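You operate a simulated robot arm through the tools that you are given. There is no shell and no other tool. Be economical: measure what you need, move in short steps, check, and stop when the job is done.

You run a simulated robot arm. Do the job below in one go: nothing can be reset, and whatever is moved stays where it is left.

TASK
Strip the left shaft and the red-stud shaft bare.
Fine: stop and packers go on free pegs, extensions on free pins; then slacken the shaft block knob and the shaft stand knob.

Only the result counts: the job must be done as asked and must still hold three seconds after the hand-in. Knocking over, shifting, dropping, spilling or breaking anything else fails it.

THE ROBOT
A 7-joint arm with a two-finger gripper, hanging from a carriage that runs on a rail from [-1.986, -0.478] to [0.425, 0.102] (x, y) and turns from -362 to 326 degrees about z. Base frame: it is fixed where the carriage stands at the start and does not move with it; the origin is on the floor, on the carriage's upright axis, x ahead of it, y to its left, z up; the surface under the hand at the start is at about z = 0.86. Readings come in m, degrees, newtons and seconds.
With the tool pointing down near the work surface it reaches from about 0.28 to 0.72 m from the robot's upright axis, wherever it stands. Its first joint turns from -143.0 to 143.0 degrees. Places, roughly: gland of the left shaft [0.6, -0.5, 0.9]; shaft block knob [0.3, -0.6, 0.9]; shaft stand knob [0.2, -0.6, 0.9]; tip of the red-stud shaft [0.1, -0.6, 0.9]. Payload 1.37 kg.
The tool frame sits at the grasp point between the pads (the TCP): z along the fingers, y along the line on which they close. The tips reach 0.016 m beyond it. Largest opening 0.092 m; the body of the gripper starts 0.074 m behind the TCP.
Orientation is that of the tool frame in the base frame, as a unit quaternion [w, x, y, z]. With the fingers straight down and closing along the base's y, the tool's x points along the base's -x, its y along +y and its z along -z.

THE INTERFACE
- The arm moves only by the tool play_rows. Its argument "rows" is a list of rows, each an object (a shift or turn left out is 0, a gripper value left out holds the last) with "dp": the shift along the base's x, y, z in m, a list of three; "rotation": the turn, a rotation vector about the base's x, y, z in degrees, a list of three. In form: [{"dp": [tx, ty, tz], "rotation": [rx, ry, rz]}, ...]. A call has 1 to 8 rows; each row is the pose to reach, as a shift and turn from the pose commanded when the call began. "fingers" is the finger opening in m, from 0 to 0.092, set as the call begins (left out, the last holds). Each row takes 0.2 s and may step no farther than 0.05 m and 8.6 degrees from the row before; otherwise, or with a gripper value out of range, the whole call is refused. A pose out of reach is approached as far as the arm can. The call stops where the force on the tool passes 50 N (or 10 N more than at its start, if that is more) or the arm is blocked; 0.2 s more then pass. Each finger halts on what it meets, pressing with about 26 N; the grip force reading is that of the motor and also rises with nothing between the fingers. The clock runs only during rows and for 0.2 s after the last one: add rows that repeat a pose to give the fingers time. It gives the time, the measured TCP pose, the force on the tool (base axes), the opening and the grip force at its end, in the units of the frame above (readings bear some noise), with the torque about the TCP (base axes, N m) and any sound that the robot's microphone picked up.
- Cameras (640 x 400 px; columns grow to the right, rows downward): "scene" is now at [0.2161, -0.066, 1.8516]; the picture's right is [-1.00, 0.06, 0.00], its down [0.05, 0.86, -0.51] and it looks along [-0.03, -0.51, -0.86] (base axes); focal length 279 px, centre (320, 200). "wrist" rides on the gripper at [0.071, 0.019, -0.111] in the tool frame; the picture's right is [-0.26, 0.97, 0.00], its down [-0.78, -0.21, -0.59] and it looks along [-0.57, -0.15, 0.81] (tool axes); focal length 280 px, centre (320, 200). There is no depth. A picture from a camera that has moved, and an enlarged one, comes with that camera's place and axes in the base frame and with its lens.
- snapshot(camera): a new picture of that camera. The clock stands still meanwhile.
- slide_trunk(by): slides the trunk up (or, below 0, down) by that many m; the arm and the scene camera ride with it, the base frame stays. It gives what a move gives, with no picture.
- base_move(legs): drives the robot by 1 to 6 legs, each [ahead, left, turn to the left] in m, m and degrees, along the robot's own axes; the way and the turn of a leg run together, so that a leg with both is an arc; at most 1.5 m and 180 degrees a leg. The arm and the cameras ride along, it lands a little off, and it stops where it bumps. It keeps to its track: a leg is cut to what the track allows. It gives what a move gives.
- head_to(pan, tilt): turns the head with the scene camera to pan (to the left, within 155 degrees either way) and tilt (down, from -29 to 69), counted from straight ahead of the robot. It gives what a move gives.
- zoom(camera, box): a new picture of the part [left, top, right, bottom] of that camera's present view, enlarged. The clock stands still meanwhile.
- job_done(): hands the job in; it is judged then, once.

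Go step by step. Nothing tells you exact positions but the pictures and the camera data: compare them with the known pose of the tool, close in by small moves and look again before you grip or let go. The budget is 120 turns and 78 pictures, counting those below and the enlarged ones. Unless the task says otherwise, let go and move clear before handing in, and close with one line.

The tools are called after "Call:" by a JSON object that holds its "api" and its "payload". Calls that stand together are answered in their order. play_rows: Moves the arm, as the interface text tells. Its arguments: {"type":"object","properties":{"rows":{"type":"array","items":{"type":"object","properties":{"dp":{"type":"array","items":{"type":"number"}},"rotation":{"type":"array","items":{"type":"number"}}}}},"fingers":{"type":"number"}},"required":["rows"]} The other tools are called the same way: slide_trunk (by) slides the trunk up or down; base_move (legs) drives the base; head_to (pan, tilt) turns the head that bears the scene camera; snapshot (camera) takes a picture; zoom (camera, box) takes an enlarged picture of a part of a camera's view; job_done () hands the job in.

At the start:

```text
clock: 0.0
tcp_pos: [0.4609, -0.4548, 1.1562]
ee_rot: [-0.001, -0.001, 1.0, 0.001]
wrist_force: [0.1, 0.4, -0.4]
moment: [0.0, -0.02, -0.01]
width: 0.0918
grip_force: 0.2
trunk travel left (down, up): [-0.513, 0.068]
robot x, y, heading: [-0.0019, -0.0015, 0.2]
head pan, tilt: [-93.6, 59.2]
```

scene: 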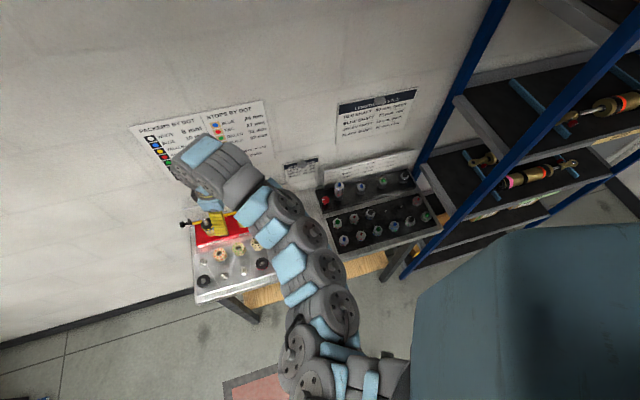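
wrist: 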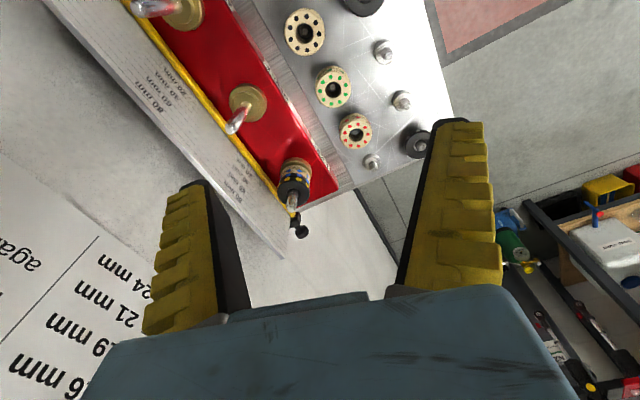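

I see a bench with a red block and shafts, peg plates, and wall charts. I will enlarge the workplace and the signs first.

Call:
{"api": "zoom", "payload": {"camera": "scene", "box": [170, 170, 310, 310]}}

Call:
{"api": "zoom", "payload": {"camera": "scene", "box": [300, 150, 460, 270]}}

Call:
{"api": "zoom", "payload": {"camera": "wrist", "box": [120, 0, 480, 240]}}

Call:
{"api": "zoom", "payload": {"camera": "scene", "box": [280, 80, 430, 190]}}

```text
2.86 times, centred on (240, 240) of scene
camera zoom: at [0.2161, -0.066, 1.8516], right [-1.0, 0.06, 0.0], down [0.05, 0.86, -0.51], along [-0.03, -0.51, -0.86], focal length 797 px, centre (549, 86)
```

zoom: 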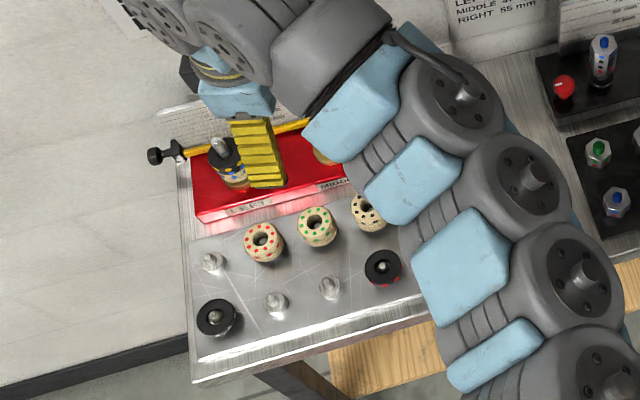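

```text
3.33 times, centred on (380, 210) of scene
camera zoom: at [0.2161, -0.066, 1.8516], right [-1.0, 0.06, 0.0], down [0.05, 0.86, -0.51], along [-0.03, -0.51, -0.86], focal length 929 px, centre (120, 167)
```

zoom: 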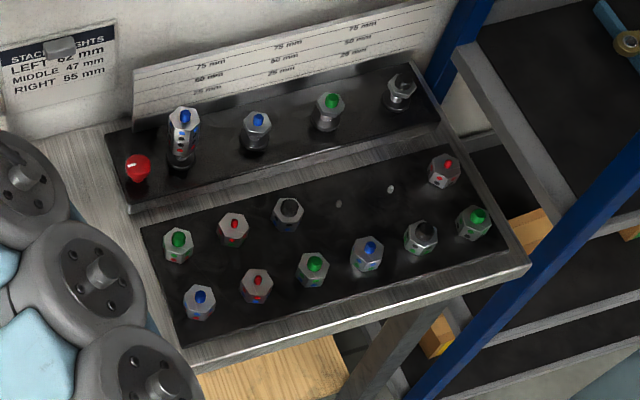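

```text
1.67 times, centred on (300, 120) of wrist
camera zoom: at [0.3899, -0.4368, 1.267], right [0.26, 0.97, 0.0], down [0.78, -0.21, 0.59], along [0.57, -0.15, -0.81], focal length 467 px, centre (353, 333)
```

zoom: 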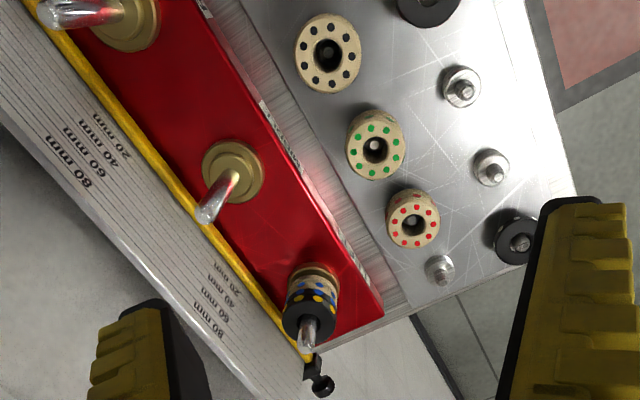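

```text
3.64 times, centred on (355, 135) of scene
camera zoom: at [0.2161, -0.066, 1.8516], right [-1.0, 0.06, 0.0], down [0.05, 0.86, -0.51], along [-0.03, -0.51, -0.86], focal length 1014 px, centre (193, 436)
```

zoom: 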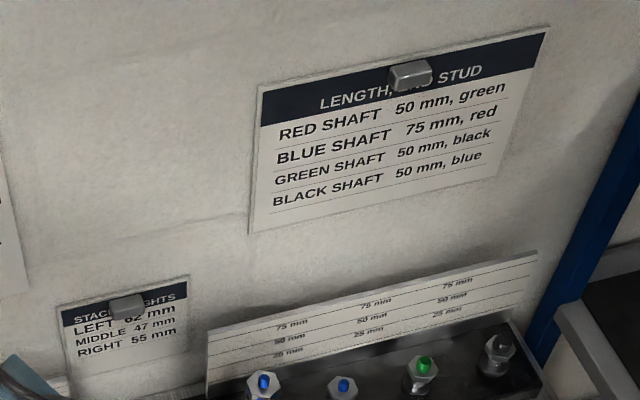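

The block (left shaft with dotted packers and a dark stop) is at x≈0.3–0.6; the red ball at about (0.16,-0.63) is the shaft stand knob, and the tall blue-topped stack beside it sits on the red-stud shaft. I move the arm towards the stand to get a clear view of both.

Call:
{"api": "play_rows", "payload": {"rows": [{"dp": [-0.05, 0.02, 0]}, {"dp": [-0.1, 0.04, 0]}, {"dp": [-0.145, 0.06, 0.0]}, {"dp": [-0.19, 0.08, 0]}, {"dp": [-0.235, 0.1, 0]}, {"dp": [-0.28, 0.1, 0]}, {"dp": [-0.325, 0.1, 0]}, {"dp": [-0.37, 0.1, 0]}]}}

Call:
{"api": "snapshot", "payload": {"camera": "scene"}}

Call:
{"api": "snapshot", "payload": {"camera": "wrist"}}

```text
refused: row 1 steps farther than a row can; nothing moved
```

```text
71 pictures are left
camera scene: at [0.2161, -0.066, 1.8516], right [-1.0, 0.06, 0.0], down [0.05, 0.86, -0.51], along [-0.03, -0.51, -0.86], focal length 279 px, centre (320, 200)
```

scene: 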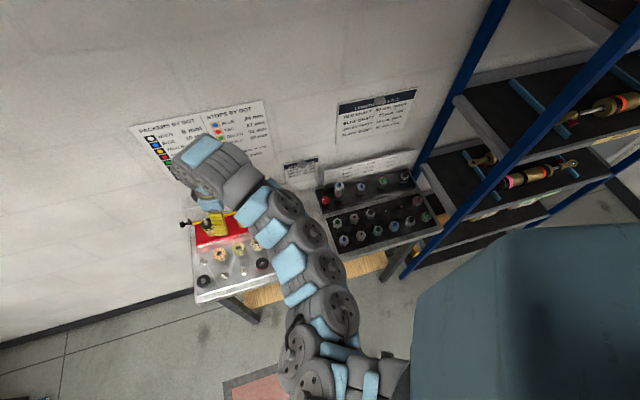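

```text
70 pictures are left
camera wrist: at [0.3899, -0.4368, 1.267], right [0.26, 0.97, 0.0], down [0.78, -0.21, 0.59], along [0.57, -0.15, -0.81], focal length 280 px, centre (320, 200)
```

wrist: 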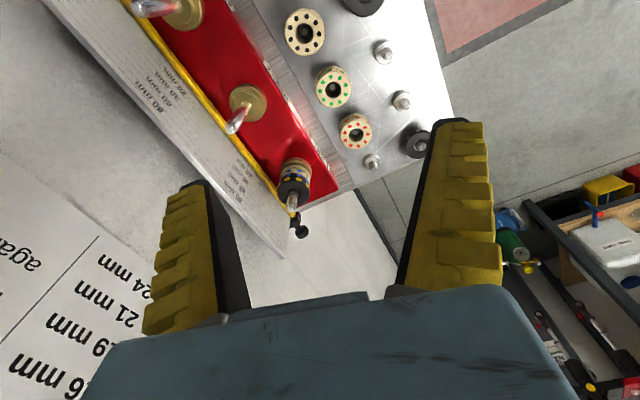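

The move was refused for too large a step; I repeat it with smaller steps and look afterwards.

Call:
{"api": "play_rows", "payload": {"rows": [{"dp": [-0.04, 0.02, 0]}, {"dp": [-0.08, 0.04, 0]}, {"dp": [-0.12, 0.06, 0.0]}, {"dp": [-0.16, 0.08, 0]}, {"dp": [-0.2, 0.1, 0]}, {"dp": [-0.245, 0.1, 0]}, {"dp": [-0.29, 0.1, 0]}, {"dp": [-0.335, 0.1, 0]}]}}

```text
clock: 1.8
tcp_pos: [0.1259, -0.3546, 1.1561]
ee_rot: [0.0, -0.001, 1.0, 0.0]
wrist_force: [0.5, -0.3, 0.0]
moment: [0.0, 0.06, -0.01]
width: 0.0921
grip_force: 0.1
out of reach, approached as far as the arm can: row 1, 2, 3
trunk travel left (down, up): [-0.513, 0.068]
robot x, y, heading: [-0.0029, -0.0024, -0.2]
head pan, tilt: [-93.6, 59.2]
```

Call:
{"api": "zoom", "payload": {"camera": "scene", "box": [170, 90, 330, 190]}}

Call:
{"api": "zoom", "payload": {"camera": "scene", "box": [170, 180, 330, 310]}}

Call:
{"api": "snapshot", "payload": {"camera": "wrist"}}

```text
4.00 times, centred on (250, 140) of scene
camera zoom: at [0.2162, -0.066, 1.8516], right [-1.0, 0.06, 0.0], down [0.05, 0.86, -0.51], along [-0.03, -0.51, -0.86], focal length 1115 px, centre (600, 440)
```

zoom: 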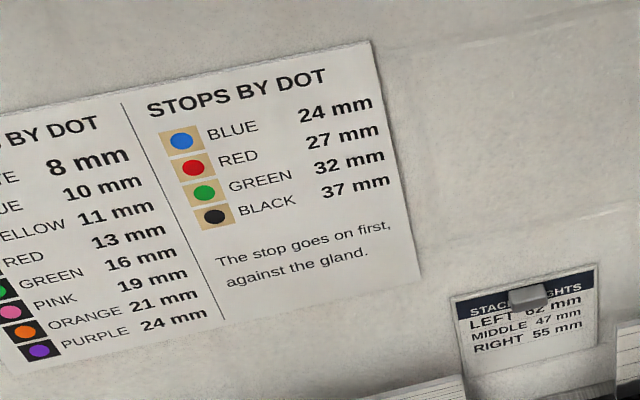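

```text
3.08 times, centred on (250, 245) of scene
camera zoom: at [0.2162, -0.066, 1.8516], right [-1.0, 0.06, 0.0], down [0.05, 0.86, -0.51], along [-0.03, -0.51, -0.86], focal length 858 px, centre (535, 62)
```

zoom: 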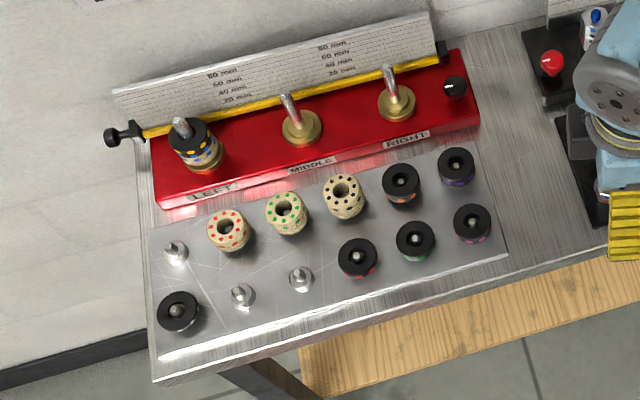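

```text
67 pictures are left
camera wrist: at [0.0554, -0.3356, 1.2667], right [0.26, 0.97, 0.0], down [0.78, -0.21, 0.59], along [0.57, -0.15, -0.81], focal length 280 px, centre (320, 200)
```

wrist: 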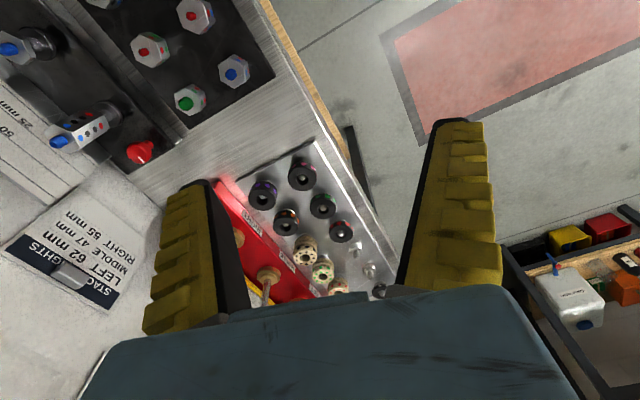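

The left shaft carries stop and packer(s) with the block knob at the right end of the red block; three pegs look free. Now a close look at the stand stack and left stack.

Call:
{"api": "zoom", "payload": {"camera": "wrist", "box": [0, 0, 240, 180]}}

Call:
{"api": "zoom", "payload": {"camera": "scene", "box": [180, 190, 250, 240]}}

```text
2.22 times, centred on (120, 90) of wrist
camera zoom: at [0.0554, -0.3356, 1.2667], right [0.26, 0.97, 0.0], down [0.78, -0.21, 0.59], along [0.57, -0.15, -0.81], focal length 623 px, centre (764, 444)
```

zoom: 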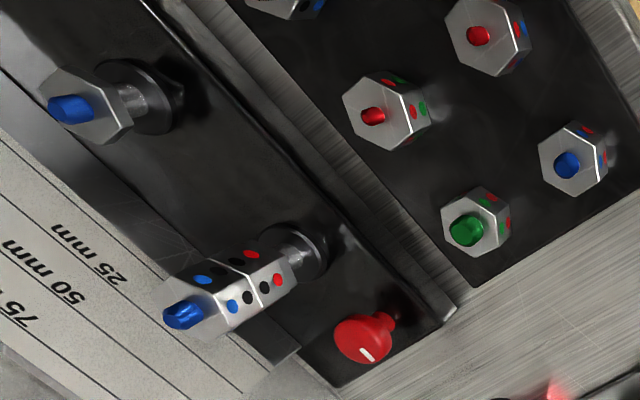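

```text
8.00 times, centred on (215, 215) of scene
camera zoom: at [0.2162, -0.066, 1.8516], right [-1.0, 0.06, 0.0], down [0.05, 0.86, -0.51], along [-0.03, -0.51, -0.86], focal length 2230 px, centre (1160, 80)
```

zoom: 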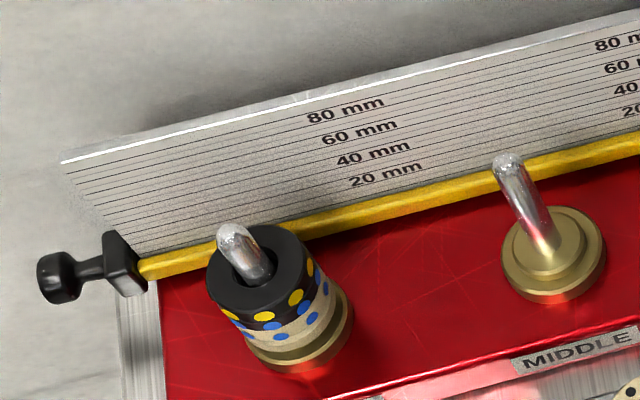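

The left shaft carries one yellow packer over one blue stop; the red-stud shaft carries two extensions (red/black under black/blue), tip near (0.107,-0.653,0.973). I go above that stack with the gripper turned so that it closes along the stand's row, camera on the room side.

Call:
{"api": "play_rows", "payload": {"fingers": 0.065, "rows": [{"dp": [0, -0.03, 0], "rotation": [0, 0, -8.5]}, {"dp": [0, -0.06, 0], "rotation": [0, 0, -17]}, {"dp": [0, -0.09, 0.0], "rotation": [0, 0, -25.5]}, {"dp": [0, -0.12, 0], "rotation": [0, 0, -34]}, {"dp": [0, -0.15, 0], "rotation": [0, 0, -42.5]}, {"dp": [-0.005, -0.18, 0], "rotation": [0, 0, -51]}, {"dp": [-0.01, -0.21, 0], "rotation": [0, 0, -59.5]}, {"dp": [-0.015, -0.24, 0], "rotation": [0, 0, -68]}]}}

Call:
{"api": "play_rows", "payload": {"rows": [{"dp": [-0.004, -0.03, 0], "rotation": [0, 0, -8.5]}, {"dp": [-0.004, -0.058, -0.03], "rotation": [0, 0, -8.5]}, {"dp": [-0.004, -0.058, -0.06], "rotation": [0, 0, -8.5]}, {"dp": [-0.004, -0.058, -0.06], "rotation": [0, 0, -8.5]}]}}

Call:
{"api": "snapshot", "payload": {"camera": "wrist"}}

```text
clock: 3.6
tcp_pos: [0.1108, -0.5945, 1.1546]
ee_rot: [0.0, 0.56, 0.829, 0.0]
wrist_force: [-1.1, -0.2, 0.2]
moment: [-0.02, -0.02, -0.03]
width: 0.0674
grip_force: 2.0
out of reach, approached as far as the arm can: row 3, 4, 5, 6
trunk travel left (down, up): [-0.513, 0.068]
robot x, y, heading: [-0.0013, -0.0027, 0.2]
head pan, tilt: [-93.6, 59.2]
```

```text
clock: 4.6
tcp_pos: [0.1062, -0.6533, 1.0954]
ee_rot: [0.0, 0.619, 0.785, 0.0]
wrist_force: [0.0, -0.2, -0.7]
moment: [-0.02, 0.01, -0.01]
width: 0.0672
grip_force: 1.7
trunk travel left (down, up): [-0.513, 0.068]
robot x, y, heading: [-0.0005, -0.0035, -0.0]
head pan, tilt: [-93.6, 59.2]
```

```text
64 pictures are left
camera wrist: at [0.1087, -0.5797, 1.2059], right [1.0, -0.03, 0.0], down [-0.02, -0.81, 0.59], along [-0.02, -0.59, -0.81], focal length 280 px, centre (320, 200)
```

wrist: 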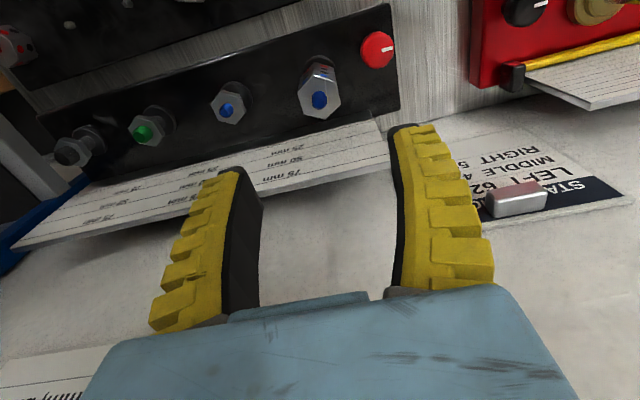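

The predicted tip fits (about (0.106,-0.650,0.973)). I enlarge to see the hex orientation and knob.

Call:
{"api": "zoom", "payload": {"camera": "wrist", "box": [200, 20, 420, 150]}}

```text
2.91 times, centred on (310, 85) of wrist
camera zoom: at [0.1087, -0.5797, 1.2059], right [1.0, -0.03, 0.0], down [-0.02, -0.81, 0.59], along [-0.02, -0.59, -0.81], focal length 816 px, centre (349, 534)
```

zoom: 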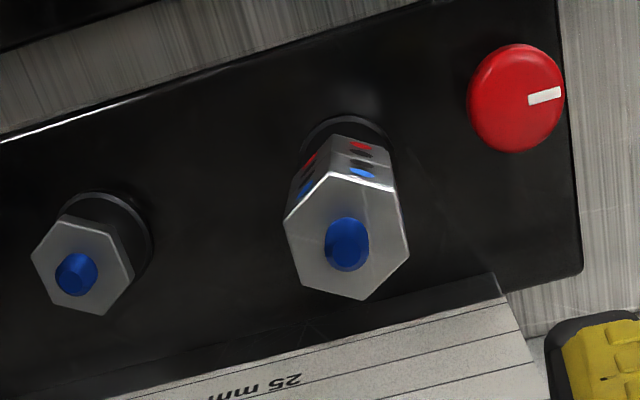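

Hex flats face 14°, which matches the current finger line. I take a zoom from the scene camera to see the seam between the two extensions.

Call:
{"api": "zoom", "payload": {"camera": "scene", "box": [310, 165, 380, 215]}}

```text
8.00 times, centred on (345, 190) of scene
camera zoom: at [0.2161, -0.066, 1.8516], right [-1.0, 0.06, 0.0], down [0.05, 0.86, -0.51], along [-0.03, -0.51, -0.86], focal length 2230 px, centre (120, 280)
```

zoom: 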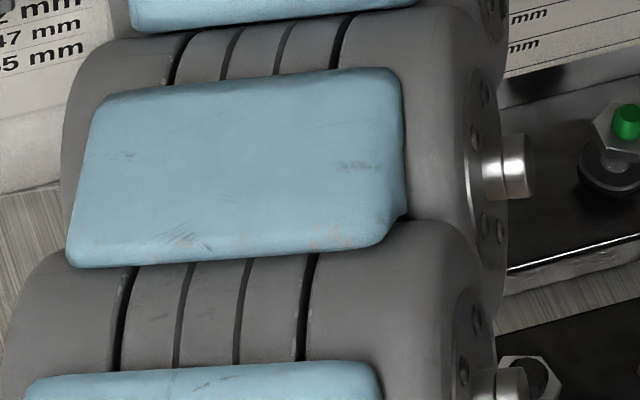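

The arm hides it; I back off to the room side so that the wrist camera sees the stack between the fingers at a flatter angle.

Call:
{"api": "play_rows", "payload": {"rows": [{"dp": [0, 0.045, 0]}, {"dp": [0, 0.09, 0]}, {"dp": [0, 0.135, 0]}, {"dp": [0, 0.18, 0]}, {"dp": [0, 0.215, -0.03]}, {"dp": [0, 0.215, -0.04]}]}}

Call:
{"api": "snapshot", "payload": {"camera": "wrist"}}

Call:
{"api": "zoom", "payload": {"camera": "wrist", "box": [240, 170, 400, 290]}}

```text
clock: 6.0
tcp_pos: [0.1079, -0.4393, 1.0548]
ee_rot: [0.0, 0.619, 0.786, 0.0]
wrist_force: [-1.5, -1.3, -0.6]
moment: [0.0, 0.01, -0.05]
width: 0.0673
grip_force: 1.5
trunk travel left (down, up): [-0.513, 0.068]
robot x, y, heading: [0.0008, 0.0024, 0.1]
head pan, tilt: [-93.6, 59.2]
```

```text
61 pictures are left
camera wrist: at [0.1101, -0.3654, 1.166], right [1.0, -0.03, 0.0], down [-0.02, -0.81, 0.59], along [-0.02, -0.59, -0.81], focal length 280 px, centre (320, 200)
```

wrist: 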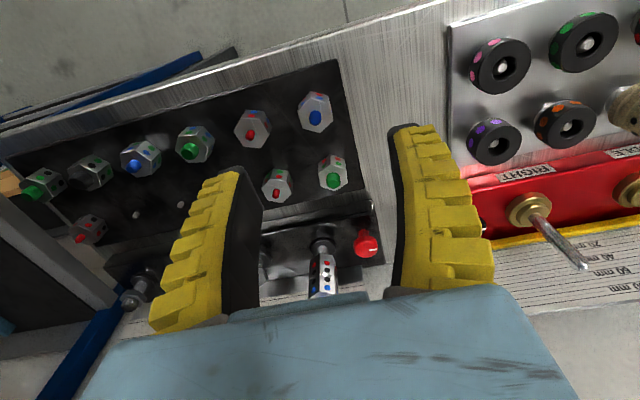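

```text
3.33 times, centred on (320, 230) of wrist
camera zoom: at [0.1101, -0.3654, 1.166], right [1.0, -0.03, 0.0], down [-0.02, -0.81, 0.59], along [-0.02, -0.59, -0.81], focal length 935 px, centre (320, 100)
```

zoom: 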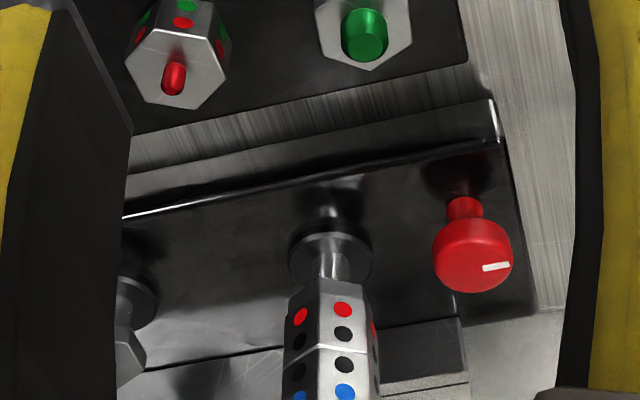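

The seam is at about z≈0.947, upper extension 0.947–0.972; free pins are at roughly A(-0.0725,-0.573) and B(-0.1405,-0.592), knob top near (0.161,-0.624,0.916). I go above the stack again and stop before descending.

Call:
{"api": "play_rows", "payload": {"rows": [{"dp": [0, 0, 0.03]}, {"dp": [-0.001, -0.045, 0.03]}, {"dp": [-0.002, -0.09, 0.03]}, {"dp": [-0.002, -0.135, 0.03]}, {"dp": [-0.002, -0.18, 0.03]}, {"dp": [-0.002, -0.212, 0.0]}, {"dp": [-0.002, -0.212, -0.04]}, {"dp": [-0.002, -0.212, -0.04]}]}}

Call:
{"api": "snapshot", "payload": {"camera": "wrist"}}

```text
clock: 7.8
tcp_pos: [0.1063, -0.6497, 1.0162]
ee_rot: [-0.001, 0.618, 0.786, 0.0]
wrist_force: [0.9, 0.1, -0.6]
moment: [-0.06, -0.02, 0.01]
width: 0.0675
grip_force: 1.2
trunk travel left (down, up): [-0.513, 0.068]
robot x, y, heading: [0.001, -0.0008, 0.1]
head pan, tilt: [-93.6, 59.2]
```

```text
59 pictures are left
camera wrist: at [0.1076, -0.5769, 1.1273], right [1.0, -0.03, 0.0], down [-0.02, -0.81, 0.59], along [-0.02, -0.59, -0.81], focal length 280 px, centre (320, 200)
```

wrist: 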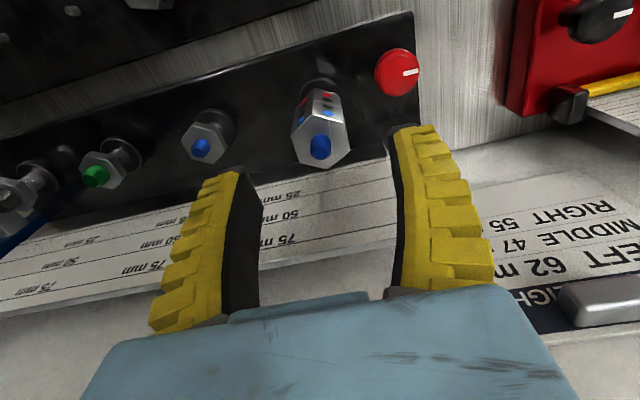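

Alignment looks good; I descend so that the tips are below the top of the upper extension only, then look.

Call:
{"api": "play_rows", "payload": {"rows": [{"dp": [-0.0005, 0, -0.02]}, {"dp": [-0.0005, 0, -0.035]}, {"dp": [-0.0005, 0, -0.044]}, {"dp": [-0.0005, 0, -0.044]}]}}

Call:
{"api": "snapshot", "payload": {"camera": "wrist"}}

```text
clock: 8.8
tcp_pos: [0.1039, -0.651, 0.9709]
ee_rot: [0.001, 0.619, 0.785, 0.0]
wrist_force: [-0.3, 0.3, 0.6]
moment: [0.01, -0.02, 0.0]
width: 0.0672
grip_force: 1.8
trunk travel left (down, up): [-0.513, 0.068]
robot x, y, heading: [0.0016, -0.0003, 0.1]
head pan, tilt: [-93.6, 59.2]
```

```text
58 pictures are left
camera wrist: at [0.1065, -0.5777, 1.0829], right [1.0, -0.03, 0.0], down [-0.02, -0.81, 0.59], along [-0.02, -0.59, -0.81], focal length 280 px, centre (320, 200)
```

wrist: 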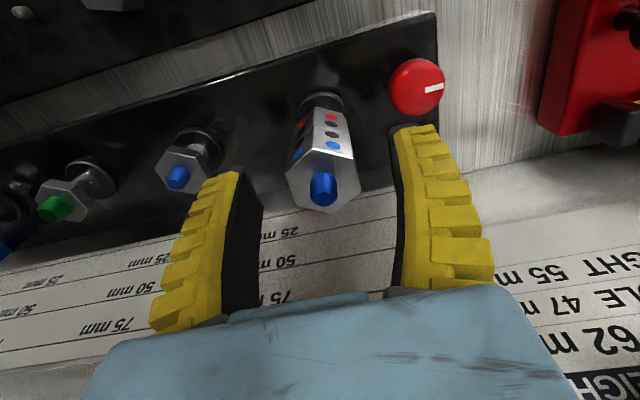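

Tips are about 1 cm below the top face, well above the seam. I close on the hex.

Call:
{"api": "play_rows", "payload": {"fingers": 0.02, "rows": [{"dp": [0, 0, -0.003]}, {"dp": [0, 0, -0.003]}, {"dp": [0, 0, -0.003]}, {"dp": [0, 0, -0.003]}]}}

Call:
{"api": "play_rows", "payload": {"rows": [{"rotation": [0, 0, 4]}, {"rotation": [0, 0, 8]}, {"rotation": [0, 0, 8]}]}}

```text
clock: 9.8
tcp_pos: [0.1056, -0.6527, 0.9698]
ee_rot: [0.001, 0.619, 0.786, 0.0]
wrist_force: [1.1, 4.8, 14.9]
moment: [0.19, -0.02, 0.0]
width: 0.0267
grip_force: 25.9
trunk travel left (down, up): [-0.513, 0.068]
robot x, y, heading: [-0.0006, -0.0006, -0.2]
head pan, tilt: [-93.6, 59.2]
```

```text
clock: 10.6
tcp_pos: [0.1066, -0.6534, 0.9695]
ee_rot: [0.001, 0.562, 0.827, 0.0]
wrist_force: [1.9, -0.5, 8.5]
moment: [-0.02, -0.03, -0.01]
width: 0.0245
grip_force: 26.5
trunk travel left (down, up): [-0.513, 0.068]
robot x, y, heading: [-0.0025, 0.0017, -0.1]
head pan, tilt: [-93.6, 59.2]
```

The width fell from 26.7 to 24.5 mm on turning 8°, so the pads have now settled on the flats with little torque. I turn further and watch torque and width.

Call:
{"api": "play_rows", "payload": {"rows": [{"rotation": [0, 0, 4]}, {"rotation": [0, 0, 8]}, {"rotation": [0, 0, 8]}]}}

Call:
{"api": "zoom", "payload": {"camera": "wrist", "box": [200, 60, 440, 260]}}

```text
clock: 11.4
tcp_pos: [0.1056, -0.6518, 0.9704]
ee_rot: [0.001, 0.503, 0.864, -0.001]
wrist_force: [3.3, 0.3, 5.1]
moment: [0.01, -0.08, 0.01]
width: 0.0244
grip_force: 25.8
trunk travel left (down, up): [-0.513, 0.068]
robot x, y, heading: [-0.0021, -0.0019, 0.1]
head pan, tilt: [-93.6, 59.2]
```

```text
2.00 times, centred on (320, 160) of wrist
camera zoom: at [0.0873, -0.5806, 1.0805], right [0.97, 0.25, 0.0], down [0.2, -0.78, 0.59], along [0.15, -0.57, -0.81], focal length 561 px, centre (320, 280)
```

zoom: 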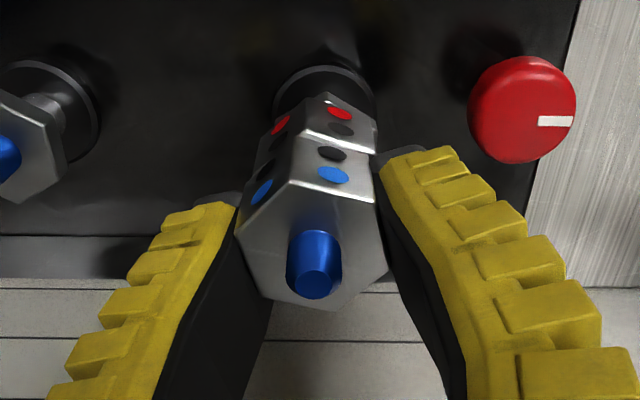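

The upper extension turns relative to the lower one with little torque. I try a gentle 3 mm lift to see whether it is threaded.

Call:
{"api": "play_rows", "payload": {"rows": [{"dp": [0, 0, 0.001]}, {"dp": [0, 0, 0.002]}, {"dp": [0, 0, 0.003]}]}}

```text
clock: 12.2
tcp_pos: [0.103, -0.6499, 0.972]
ee_rot: [0.0, 0.503, 0.864, 0.0]
wrist_force: [2.2, -0.6, -0.6]
moment: [-0.03, -0.05, 0.04]
width: 0.0245
grip_force: 25.9
trunk travel left (down, up): [-0.513, 0.068]
robot x, y, heading: [0.0012, -0.0003, 0.1]
head pan, tilt: [-93.6, 59.2]
```

Call:
{"api": "play_rows", "payload": {"rows": [{"dp": [0, 0, 0.001]}, {"dp": [0, 0, 0.002]}, {"dp": [0, 0, 0.003]}, {"dp": [0, 0, 0.003]}]}}

Call:
{"api": "zoom", "payload": {"camera": "wrist", "box": [200, 60, 440, 260]}}

```text
clock: 13.2
tcp_pos: [0.1033, -0.6508, 0.9741]
ee_rot: [0.0, 0.504, 0.864, 0.0]
wrist_force: [0.4, 0.5, -0.3]
moment: [-0.02, -0.02, 0.0]
width: 0.0245
grip_force: 25.9
trunk travel left (down, up): [-0.513, 0.068]
robot x, y, heading: [-0.0022, 0.0047, 0.0]
head pan, tilt: [-93.6, 59.2]
```

```text
2.00 times, centred on (320, 160) of wrist
camera zoom: at [0.0858, -0.5799, 1.0858], right [0.97, 0.25, 0.0], down [0.2, -0.78, 0.59], along [0.15, -0.57, -0.81], focal length 561 px, centre (320, 280)
```

zoom: 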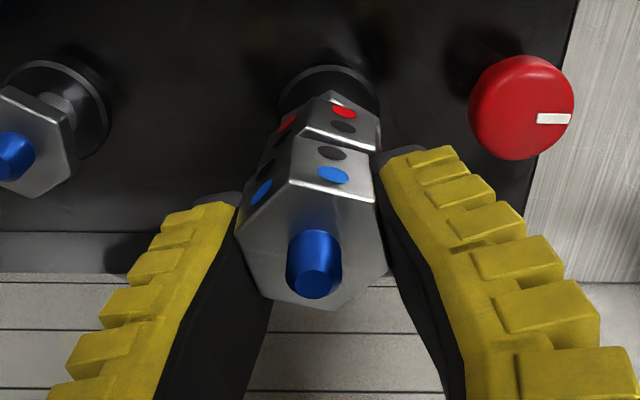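

It moves with next to no force; I lift another 1 cm and check that the lower one stays.

Call:
{"api": "play_rows", "payload": {"rows": [{"dp": [0, 0, 0.003]}, {"dp": [0, 0, 0.006]}, {"dp": [0, 0, 0.01]}, {"dp": [0, 0, 0.01]}]}}

Call:
{"api": "zoom", "payload": {"camera": "wrist", "box": [200, 60, 440, 260]}}

```text
clock: 14.2
tcp_pos: [0.1046, -0.651, 0.9842]
ee_rot: [0.0, 0.504, 0.864, -0.001]
wrist_force: [0.1, 0.4, -1.1]
moment: [0.0, 0.0, 0.02]
width: 0.0247
grip_force: 26.0
trunk travel left (down, up): [-0.513, 0.068]
robot x, y, heading: [-0.004, -0.0014, 0.0]
head pan, tilt: [-93.6, 59.2]
```

```text
2.00 times, centred on (320, 160) of wrist
camera zoom: at [0.0857, -0.5799, 1.0954], right [0.97, 0.25, 0.0], down [0.2, -0.78, 0.59], along [0.15, -0.57, -0.81], focal length 561 px, centre (320, 280)
```

zoom: 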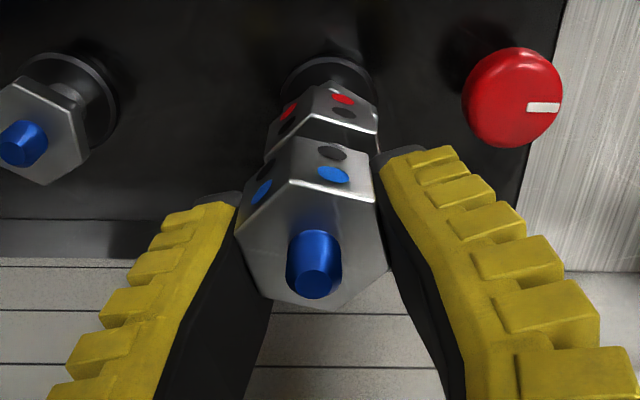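

It unplugs cleanly and the lower one stays. I lift clear and carry it over free pin A, turning the hand back 16° on the way.

Call:
{"api": "play_rows", "payload": {"rows": [{"dp": [0, 0, 0.03]}, {"dp": [0, 0.02, 0.04]}, {"dp": [-0.02, 0.06, 0.04], "rotation": [0, 0, -4]}, {"dp": [-0.06, 0.078, 0.04], "rotation": [0, 0, -8]}, {"dp": [-0.1, 0.078, 0.04], "rotation": [0, 0, -12]}, {"dp": [-0.14, 0.078, 0.03], "rotation": [0, 0, -16]}, {"dp": [-0.1775, 0.078, 0.02], "rotation": [0, 0, -16]}, {"dp": [-0.1775, 0.078, 0.02], "rotation": [0, 0, -16]}]}}

Call:
{"api": "snapshot", "payload": {"camera": "wrist"}}

Call:
{"api": "zoom", "payload": {"camera": "wrist", "box": [220, 60, 420, 220]}}

Call:
{"api": "snapshot", "payload": {"camera": "scene"}}

```text
clock: 16.0
tcp_pos: [-0.0749, -0.5736, 1.0044]
ee_rot: [0.0, 0.619, 0.785, 0.0]
wrist_force: [-0.3, -0.2, -1.7]
moment: [-0.03, 0.01, 0.01]
width: 0.0239
grip_force: 26.4
trunk travel left (down, up): [-0.513, 0.068]
robot x, y, heading: [-0.0018, 0.0055, -0.1]
head pan, tilt: [-93.6, 59.2]
```

```text
54 pictures are left
camera wrist: at [-0.0721, -0.5003, 1.1165], right [1.0, -0.03, 0.0], down [-0.02, -0.81, 0.59], along [-0.02, -0.59, -0.81], focal length 280 px, centre (320, 200)
```

wrist: 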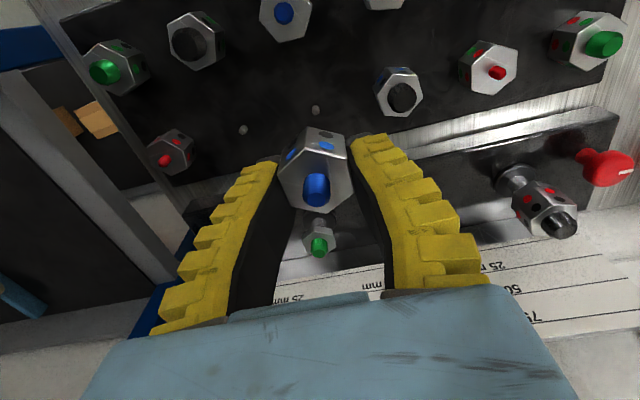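

```text
2.50 times, centred on (320, 140) of wrist
camera zoom: at [-0.0721, -0.5003, 1.1165], right [1.0, -0.03, 0.0], down [-0.02, -0.81, 0.59], along [-0.02, -0.59, -0.81], focal length 701 px, centre (320, 350)
```

zoom: 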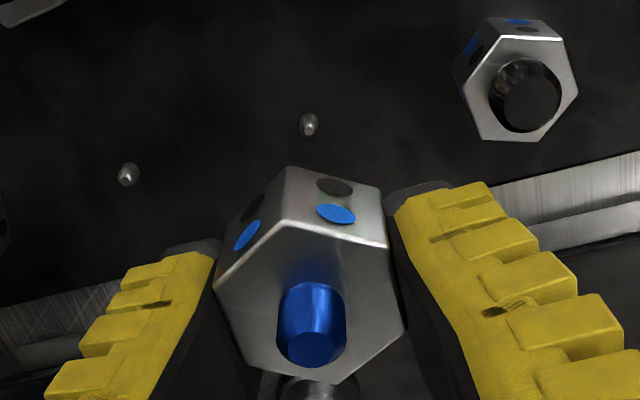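

```text
52 pictures are left
camera scene: at [0.2161, -0.066, 1.8516], right [-1.0, 0.06, 0.0], down [0.05, 0.86, -0.51], along [-0.03, -0.51, -0.86], focal length 279 px, centre (320, 200)
```

scene: 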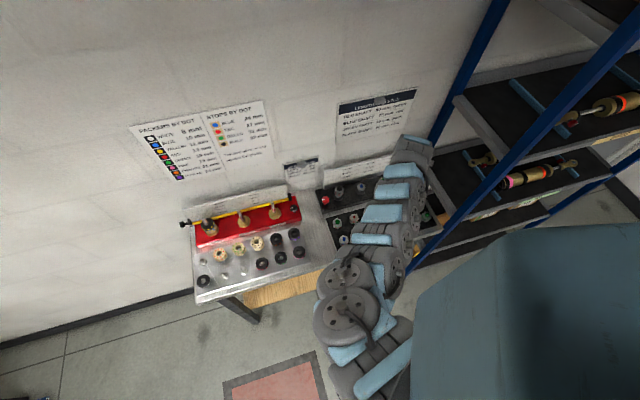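

The free pins show clearly; relative to the held piece, pin A lies about 2 mm to -x and 6–7 mm to -y. I shift and lower part way, then re-check.

Call:
{"api": "play_rows", "payload": {"rows": [{"dp": [-0.0017, -0.0065, -0.02]}, {"dp": [-0.0017, -0.0065, -0.045]}, {"dp": [-0.0017, -0.0065, -0.07]}, {"dp": [-0.0017, -0.0065, -0.07]}]}}

Call:
{"api": "zoom", "payload": {"camera": "wrist", "box": [220, 60, 420, 220]}}

```text
clock: 17.0
tcp_pos: [-0.0762, -0.5794, 0.9332]
ee_rot: [0.001, 0.619, 0.785, 0.0]
wrist_force: [0.3, 0.2, -1.0]
moment: [0.02, -0.04, -0.03]
width: 0.0241
grip_force: 26.4
trunk travel left (down, up): [-0.513, 0.068]
robot x, y, heading: [0.0038, 0.0021, 0.0]
head pan, tilt: [-93.6, 59.2]
```

```text
2.50 times, centred on (320, 140) of wrist
camera zoom: at [-0.0735, -0.5062, 1.0451], right [1.0, -0.03, 0.0], down [-0.02, -0.81, 0.59], along [-0.02, -0.59, -0.81], focal length 701 px, centre (320, 350)
```

zoom: 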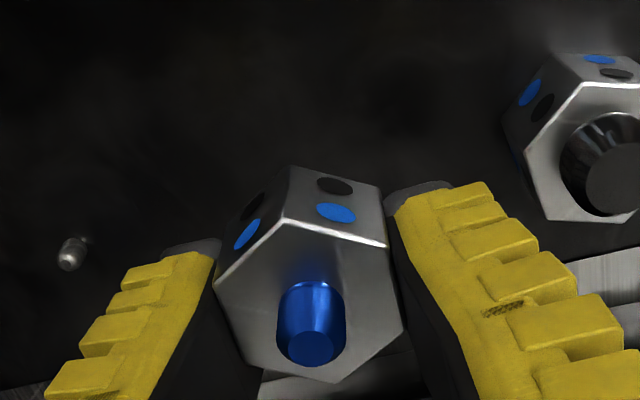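

Pin B's parallax puts pin tips at z≈0.894, so I overshot in -y by about 3.5 mm. I raise a little so that pin A is visible beside the held piece and re-measure.

Call:
{"api": "play_rows", "payload": {"rows": [{"dp": [0.001, 0.0035, 0.02]}, {"dp": [0.001, 0.0035, 0.035]}, {"dp": [0.001, 0.0035, 0.035]}]}}

Call:
{"api": "zoom", "payload": {"camera": "wrist", "box": [220, 60, 420, 220]}}

```text
clock: 17.8
tcp_pos: [-0.0736, -0.5748, 0.9681]
ee_rot: [-0.001, 0.619, 0.785, 0.0]
wrist_force: [0.4, 0.1, -1.2]
moment: [0.03, 0.01, -0.02]
width: 0.0237
grip_force: 26.0
trunk travel left (down, up): [-0.513, 0.068]
robot x, y, heading: [0.0015, 0.003, -0.0]
head pan, tilt: [-93.6, 59.2]
```

```text
2.50 times, centred on (320, 140) of wrist
camera zoom: at [-0.0717, -0.5024, 1.0802], right [1.0, -0.03, 0.0], down [-0.02, -0.81, 0.59], along [-0.02, -0.59, -0.81], focal length 701 px, centre (320, 350)
```

zoom: 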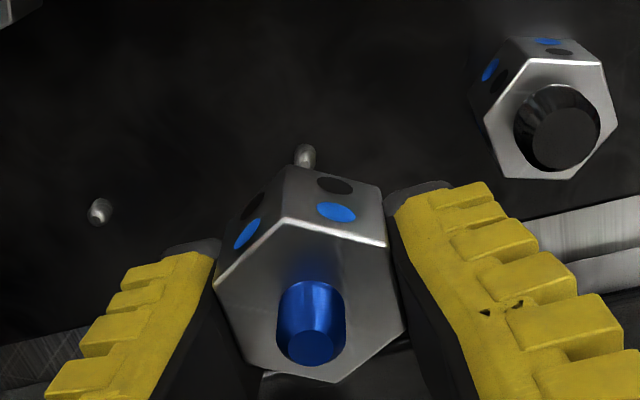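

Pin A sits about 3 mm to -x and 1.5 mm to -y from the held axis. I correct and lower to just past the pin tip, checking force.

Call:
{"api": "play_rows", "payload": {"rows": [{"dp": [-0.003, -0.0017, -0.015]}, {"dp": [-0.003, -0.0017, -0.035]}, {"dp": [-0.003, -0.0017, -0.048]}, {"dp": [-0.003, -0.0017, -0.056]}, {"dp": [-0.003, -0.0017, -0.056]}]}}

```text
clock: 19.0
tcp_pos: [-0.0769, -0.578, 0.9139]
ee_rot: [-0.001, 0.619, 0.786, 0.0]
wrist_force: [-0.5, -0.6, -0.8]
moment: [-0.01, 0.02, 0.0]
width: 0.024
grip_force: 25.7
trunk travel left (down, up): [-0.513, 0.068]
robot x, y, heading: [0.0014, 0.0009, 0.1]
head pan, tilt: [-93.6, 59.2]
```

Call:
{"api": "play_rows", "payload": {"rows": [{"dp": [0, 0, -0.004]}, {"dp": [0, 0, -0.008]}, {"dp": [0, 0, -0.008]}]}}

Call:
{"api": "snapshot", "payload": {"camera": "wrist"}}

```text
clock: 19.8
tcp_pos: [-0.079, -0.5776, 0.9056]
ee_rot: [0.001, 0.619, 0.785, 0.0]
wrist_force: [-0.1, 0.2, 0.2]
moment: [0.0, -0.01, 0.01]
width: 0.024
grip_force: 26.4
trunk travel left (down, up): [-0.513, 0.068]
robot x, y, heading: [0.0005, -0.0018, 0.0]
head pan, tilt: [-93.6, 59.2]
```

```text
49 pictures are left
camera wrist: at [-0.0753, -0.5043, 1.0165], right [1.0, -0.03, 0.0], down [-0.02, -0.81, 0.59], along [-0.02, -0.59, -0.81], focal length 280 px, centre (320, 200)
```

wrist: 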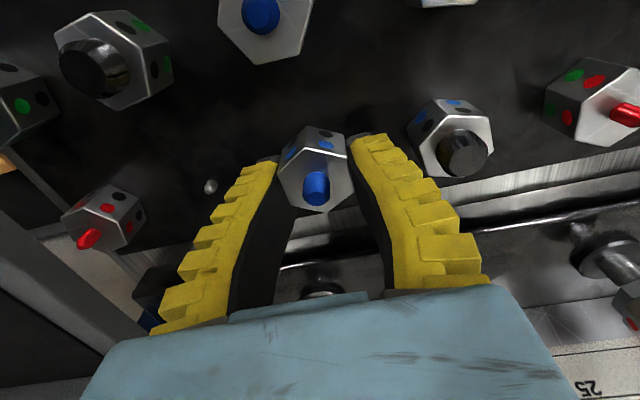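

No contact force, the piece is going over pin A. I keep lowering in small steps until it seats.

Call:
{"api": "play_rows", "payload": {"rows": [{"dp": [0, 0, -0.003]}, {"dp": [0, 0, -0.006]}, {"dp": [0, 0, -0.006]}]}}

Call:
{"api": "play_rows", "payload": {"rows": [{"dp": [0, 0, -0.002]}, {"dp": [0, 0, -0.004]}, {"dp": [0, 0, -0.004]}]}}

```text
clock: 20.6
tcp_pos: [-0.0781, -0.5786, 0.8995]
ee_rot: [0.0, 0.619, 0.785, -0.001]
wrist_force: [0.1, 0.1, -1.0]
moment: [0.03, 0.02, 0.0]
width: 0.024
grip_force: 25.6
trunk travel left (down, up): [-0.513, 0.068]
robot x, y, heading: [-0.0006, -0.0008, -0.2]
head pan, tilt: [-93.6, 59.2]
```

```text
clock: 21.4
tcp_pos: [-0.0761, -0.5768, 0.8961]
ee_rot: [0.0, 0.619, 0.786, 0.0]
wrist_force: [0.3, 0.8, -0.8]
moment: [0.02, 0.01, 0.0]
width: 0.0239
grip_force: 26.2
trunk travel left (down, up): [-0.513, 0.068]
robot x, y, heading: [-0.0002, 0.0023, 0.1]
head pan, tilt: [-93.6, 59.2]
```

Call:
{"api": "play_rows", "payload": {"rows": [{"dp": [0, 0, -0.002]}, {"dp": [0, 0, -0.004]}, {"dp": [0, 0, -0.004]}]}}

Call:
{"api": "zoom", "payload": {"camera": "wrist", "box": [160, 80, 520, 300]}}

```text
clock: 22.2
tcp_pos: [-0.0758, -0.5778, 0.8913]
ee_rot: [0.0, 0.619, 0.786, 0.0]
wrist_force: [-0.1, -2.0, 0.3]
moment: [-0.08, 0.0, 0.02]
width: 0.0241
grip_force: 26.3
trunk travel left (down, up): [-0.513, 0.068]
robot x, y, heading: [0.0028, -0.0002, -0.2]
head pan, tilt: [-93.6, 59.2]
```

```text
1.78 times, centred on (340, 190) of wrist
camera zoom: at [-0.0745, -0.5046, 1.0027], right [1.0, -0.03, 0.0], down [-0.02, -0.81, 0.59], along [-0.02, -0.59, -0.81], focal length 498 px, centre (284, 218)
```

zoom: 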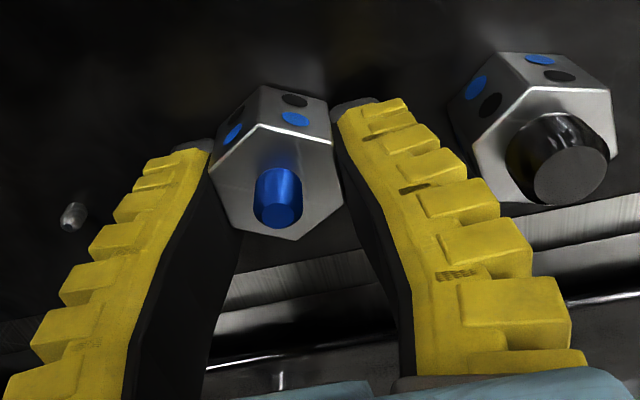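

A small side force appeared (pin against bore wall); I ease 1 mm to -y and continue down.

Call:
{"api": "play_rows", "payload": {"rows": [{"dp": [0, -0.001, 0]}, {"dp": [0, -0.001, -0.002]}, {"dp": [0, -0.001, -0.004]}, {"dp": [0, -0.001, -0.004]}]}}

Call:
{"api": "play_rows", "payload": {"rows": [{"dp": [0, 0, -0.002]}, {"dp": [0, 0, -0.004]}, {"dp": [0, 0, -0.004]}]}}

```text
clock: 23.2
tcp_pos: [-0.0763, -0.5791, 0.8906]
ee_rot: [-0.001, 0.619, 0.785, 0.0]
wrist_force: [-0.5, -1.5, 9.0]
moment: [-0.06, -0.01, -0.03]
width: 0.025
grip_force: 25.7
trunk travel left (down, up): [-0.513, 0.068]
robot x, y, heading: [-0.0013, -0.0032, -0.1]
head pan, tilt: [-93.6, 59.2]
```

```text
clock: 24.0
tcp_pos: [-0.076, -0.577, 0.8887]
ee_rot: [0.001, 0.619, 0.786, -0.002]
wrist_force: [-1.3, -2.6, 14.8]
moment: [0.1, 0.06, 0.06]
width: 0.0264
grip_force: 26.0
out of reach, approached as far as the arm can: row 1, 2, 3
trunk travel left (down, up): [-0.513, 0.068]
robot x, y, heading: [0.0003, -0.0017, -0.1]
head pan, tilt: [-93.6, 59.2]
```

It has seated on the plate. I release with a small opening and rise.

Call:
{"api": "play_rows", "payload": {"fingers": 0.04, "rows": [{"dp": [0, 0, 0.003]}, {"dp": [0, 0, 0.003]}, {"dp": [0, 0, 0.003]}]}}

Call:
{"api": "play_rows", "payload": {"rows": [{"dp": [0, 0, 0.02]}, {"dp": [0, 0, 0.05]}, {"dp": [0, 0, 0.08]}, {"dp": [0, 0, 0.11]}, {"dp": [0, 0, 0.11]}]}}

Call:
{"api": "snapshot", "payload": {"camera": "wrist"}}

```text
clock: 24.8
tcp_pos: [-0.0764, -0.5732, 0.8906]
ee_rot: [0.0, 0.619, 0.785, 0.0]
wrist_force: [-0.4, 0.4, -0.2]
moment: [-0.02, 0.03, 0.01]
width: 0.0435
grip_force: 2.1
trunk travel left (down, up): [-0.513, 0.068]
robot x, y, heading: [0.0038, -0.0005, 0.1]
head pan, tilt: [-93.6, 59.2]
```

```text
clock: 26.0
tcp_pos: [-0.0765, -0.5742, 0.9984]
ee_rot: [0.0, 0.619, 0.785, 0.0]
wrist_force: [0.8, 0.1, -0.4]
moment: [0.01, 0.02, -0.03]
width: 0.0434
grip_force: 2.5
trunk travel left (down, up): [-0.513, 0.068]
robot x, y, heading: [0.0019, 0.0001, 0.3]
head pan, tilt: [-93.6, 59.2]
```

```text
47 pictures are left
camera wrist: at [-0.0737, -0.5013, 1.1098], right [1.0, -0.03, 0.0], down [-0.02, -0.81, 0.59], along [-0.02, -0.59, -0.81], focal length 280 px, centre (320, 200)
```

wrist: 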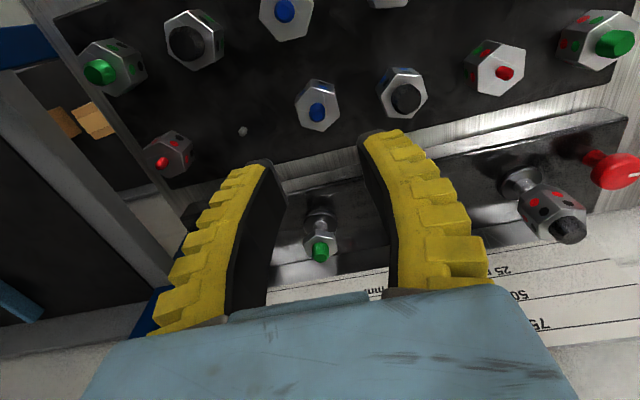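

The first extension stands on its pin. I return above the shaft for the lower one.

Call:
{"api": "play_rows", "payload": {"fingers": 0.06, "rows": [{"dp": [0.04, 0, 0.02]}, {"dp": [0.08, 0, 0.02]}, {"dp": [0.12, -0.02, 0.02]}, {"dp": [0.16, -0.04, 0.02]}, {"dp": [0.1815, -0.074, 0.01]}, {"dp": [0.1815, -0.074, 0.0]}, {"dp": [0.1815, -0.074, 0.0]}]}}

Call:
{"api": "zoom", "payload": {"camera": "wrist", "box": [200, 20, 440, 200]}}

```text
clock: 27.6
tcp_pos: [0.108, -0.6473, 1.0001]
ee_rot: [0.0, 0.62, 0.785, 0.0]
wrist_force: [0.2, -0.1, 0.2]
moment: [-0.01, 0.03, -0.02]
width: 0.0624
grip_force: 1.7
trunk travel left (down, up): [-0.513, 0.068]
robot x, y, heading: [-0.0014, -0.0011, 0.1]
head pan, tilt: [-93.6, 59.2]
```

```text
2.22 times, centred on (320, 110) of wrist
camera zoom: at [0.1101, -0.5743, 1.1105], right [1.0, -0.03, 0.0], down [-0.02, -0.81, 0.59], along [-0.02, -0.59, -0.81], focal length 623 px, centre (320, 400)
```

zoom: 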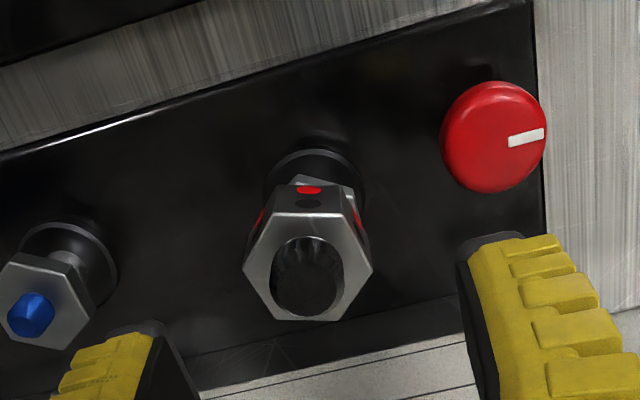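

The lower hex now has its flats at about 30°, so it had turned along; I turn the hand +16°, shift 3 mm and descend to grip.

Call:
{"api": "play_rows", "payload": {"rows": [{"dp": [-0.003, 0, 0], "rotation": [0, 0, 8]}, {"dp": [-0.003, 0, -0.01], "rotation": [0, 0, 16]}, {"dp": [-0.003, 0, -0.03], "rotation": [0, 0, 16]}, {"dp": [-0.003, 0, -0.045], "rotation": [0, 0, 16]}, {"dp": [-0.003, 0, -0.057], "rotation": [0, 0, 16]}, {"dp": [-0.003, 0, -0.057], "rotation": [0, 0, 16]}]}}

Call:
{"api": "zoom", "payload": {"camera": "wrist", "box": [200, 60, 440, 260]}}

```text
clock: 29.0
tcp_pos: [0.1033, -0.6461, 0.9559]
ee_rot: [0.0, 0.503, 0.864, -0.001]
wrist_force: [0.5, -0.9, -0.2]
moment: [0.01, -0.02, 0.01]
width: 0.0623
grip_force: 1.9
out of reach, approached as far as the arm can: row 5, 6
trunk travel left (down, up): [-0.513, 0.068]
robot x, y, heading: [-0.0023, 0.0022, -0.1]
head pan, tilt: [-93.6, 59.2]
```

```text
2.00 times, centred on (320, 160) of wrist
camera zoom: at [0.0844, -0.5752, 1.0666], right [0.97, 0.25, 0.0], down [0.2, -0.78, 0.59], along [0.15, -0.57, -0.81], focal length 561 px, centre (320, 280)
```

zoom: 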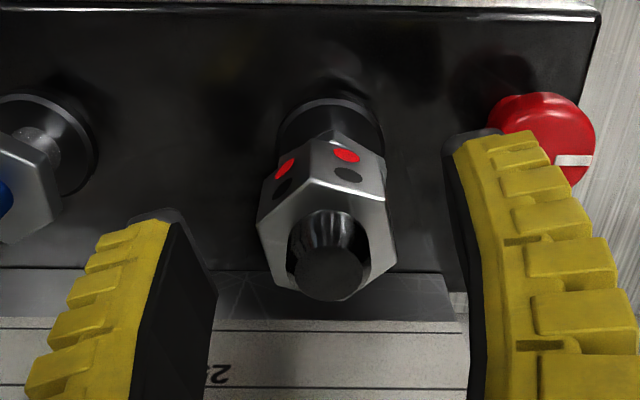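

Aligned with the flats, but the arm ran out of reach downward. I raise, lower the trunk by the same amount and check the pose.

Call:
{"api": "play_rows", "payload": {"rows": [{"dp": [0, 0, 0.03]}, {"dp": [0, 0, 0.07]}, {"dp": [0, 0, 0.11]}, {"dp": [0, 0, 0.11]}]}}

Call:
{"api": "slide_trunk", "payload": {"by": -0.06}}

```text
clock: 30.0
tcp_pos: [0.1011, -0.6438, 1.0669]
ee_rot: [0.0, 0.504, 0.864, 0.0]
wrist_force: [0.2, 1.4, 0.3]
moment: [0.01, 0.0, -0.03]
width: 0.0625
grip_force: 1.8
trunk travel left (down, up): [-0.513, 0.068]
robot x, y, heading: [-0.0034, -0.0008, 0.0]
head pan, tilt: [-93.6, 59.2]
```

```text
clock: 31.0
tcp_pos: [0.1014, -0.6444, 1.0056]
ee_rot: [0.0, 0.504, 0.864, 0.001]
wrist_force: [0.3, -0.3, 0.0]
moment: [-0.03, 0.0, 0.0]
width: 0.0627
grip_force: 1.6
trunk travel left (down, up): [-0.453, 0.128]
robot x, y, heading: [0.0004, 0.0019, 0.3]
head pan, tilt: [-93.6, 59.2]
```

Call:
{"api": "play_rows", "payload": {"rows": [{"dp": [0.0045, -0.0045, -0.02]}, {"dp": [0.0045, -0.0045, -0.04]}, {"dp": [0.0045, -0.0045, -0.055]}, {"dp": [0.0045, -0.0045, -0.062]}, {"dp": [0.0045, -0.0045, -0.062]}]}}

Call:
{"api": "zoom", "payload": {"camera": "wrist", "box": [200, 60, 440, 260]}}

```text
clock: 32.2
tcp_pos: [0.1067, -0.6475, 0.9456]
ee_rot: [0.001, 0.504, 0.864, 0.001]
wrist_force: [0.9, -0.3, 0.6]
moment: [0.0, 0.02, -0.01]
width: 0.0623
grip_force: 1.9
trunk travel left (down, up): [-0.453, 0.128]
robot x, y, heading: [-0.0001, -0.0035, 0.1]
head pan, tilt: [-93.6, 59.2]
```

```text
2.00 times, centred on (320, 160) of wrist
camera zoom: at [0.0885, -0.5768, 1.0561], right [0.97, 0.25, 0.0], down [0.2, -0.78, 0.59], along [0.15, -0.57, -0.81], focal length 561 px, centre (320, 280)
```

zoom: 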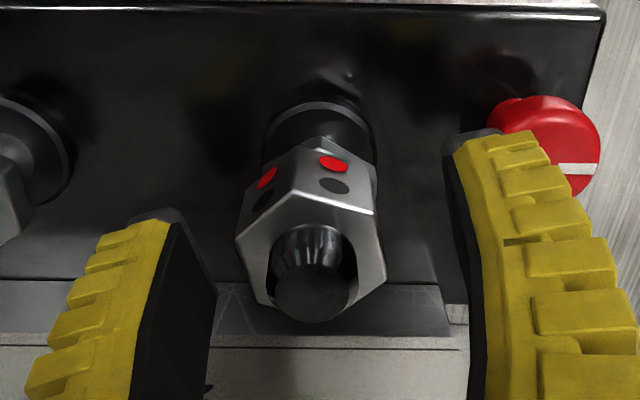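

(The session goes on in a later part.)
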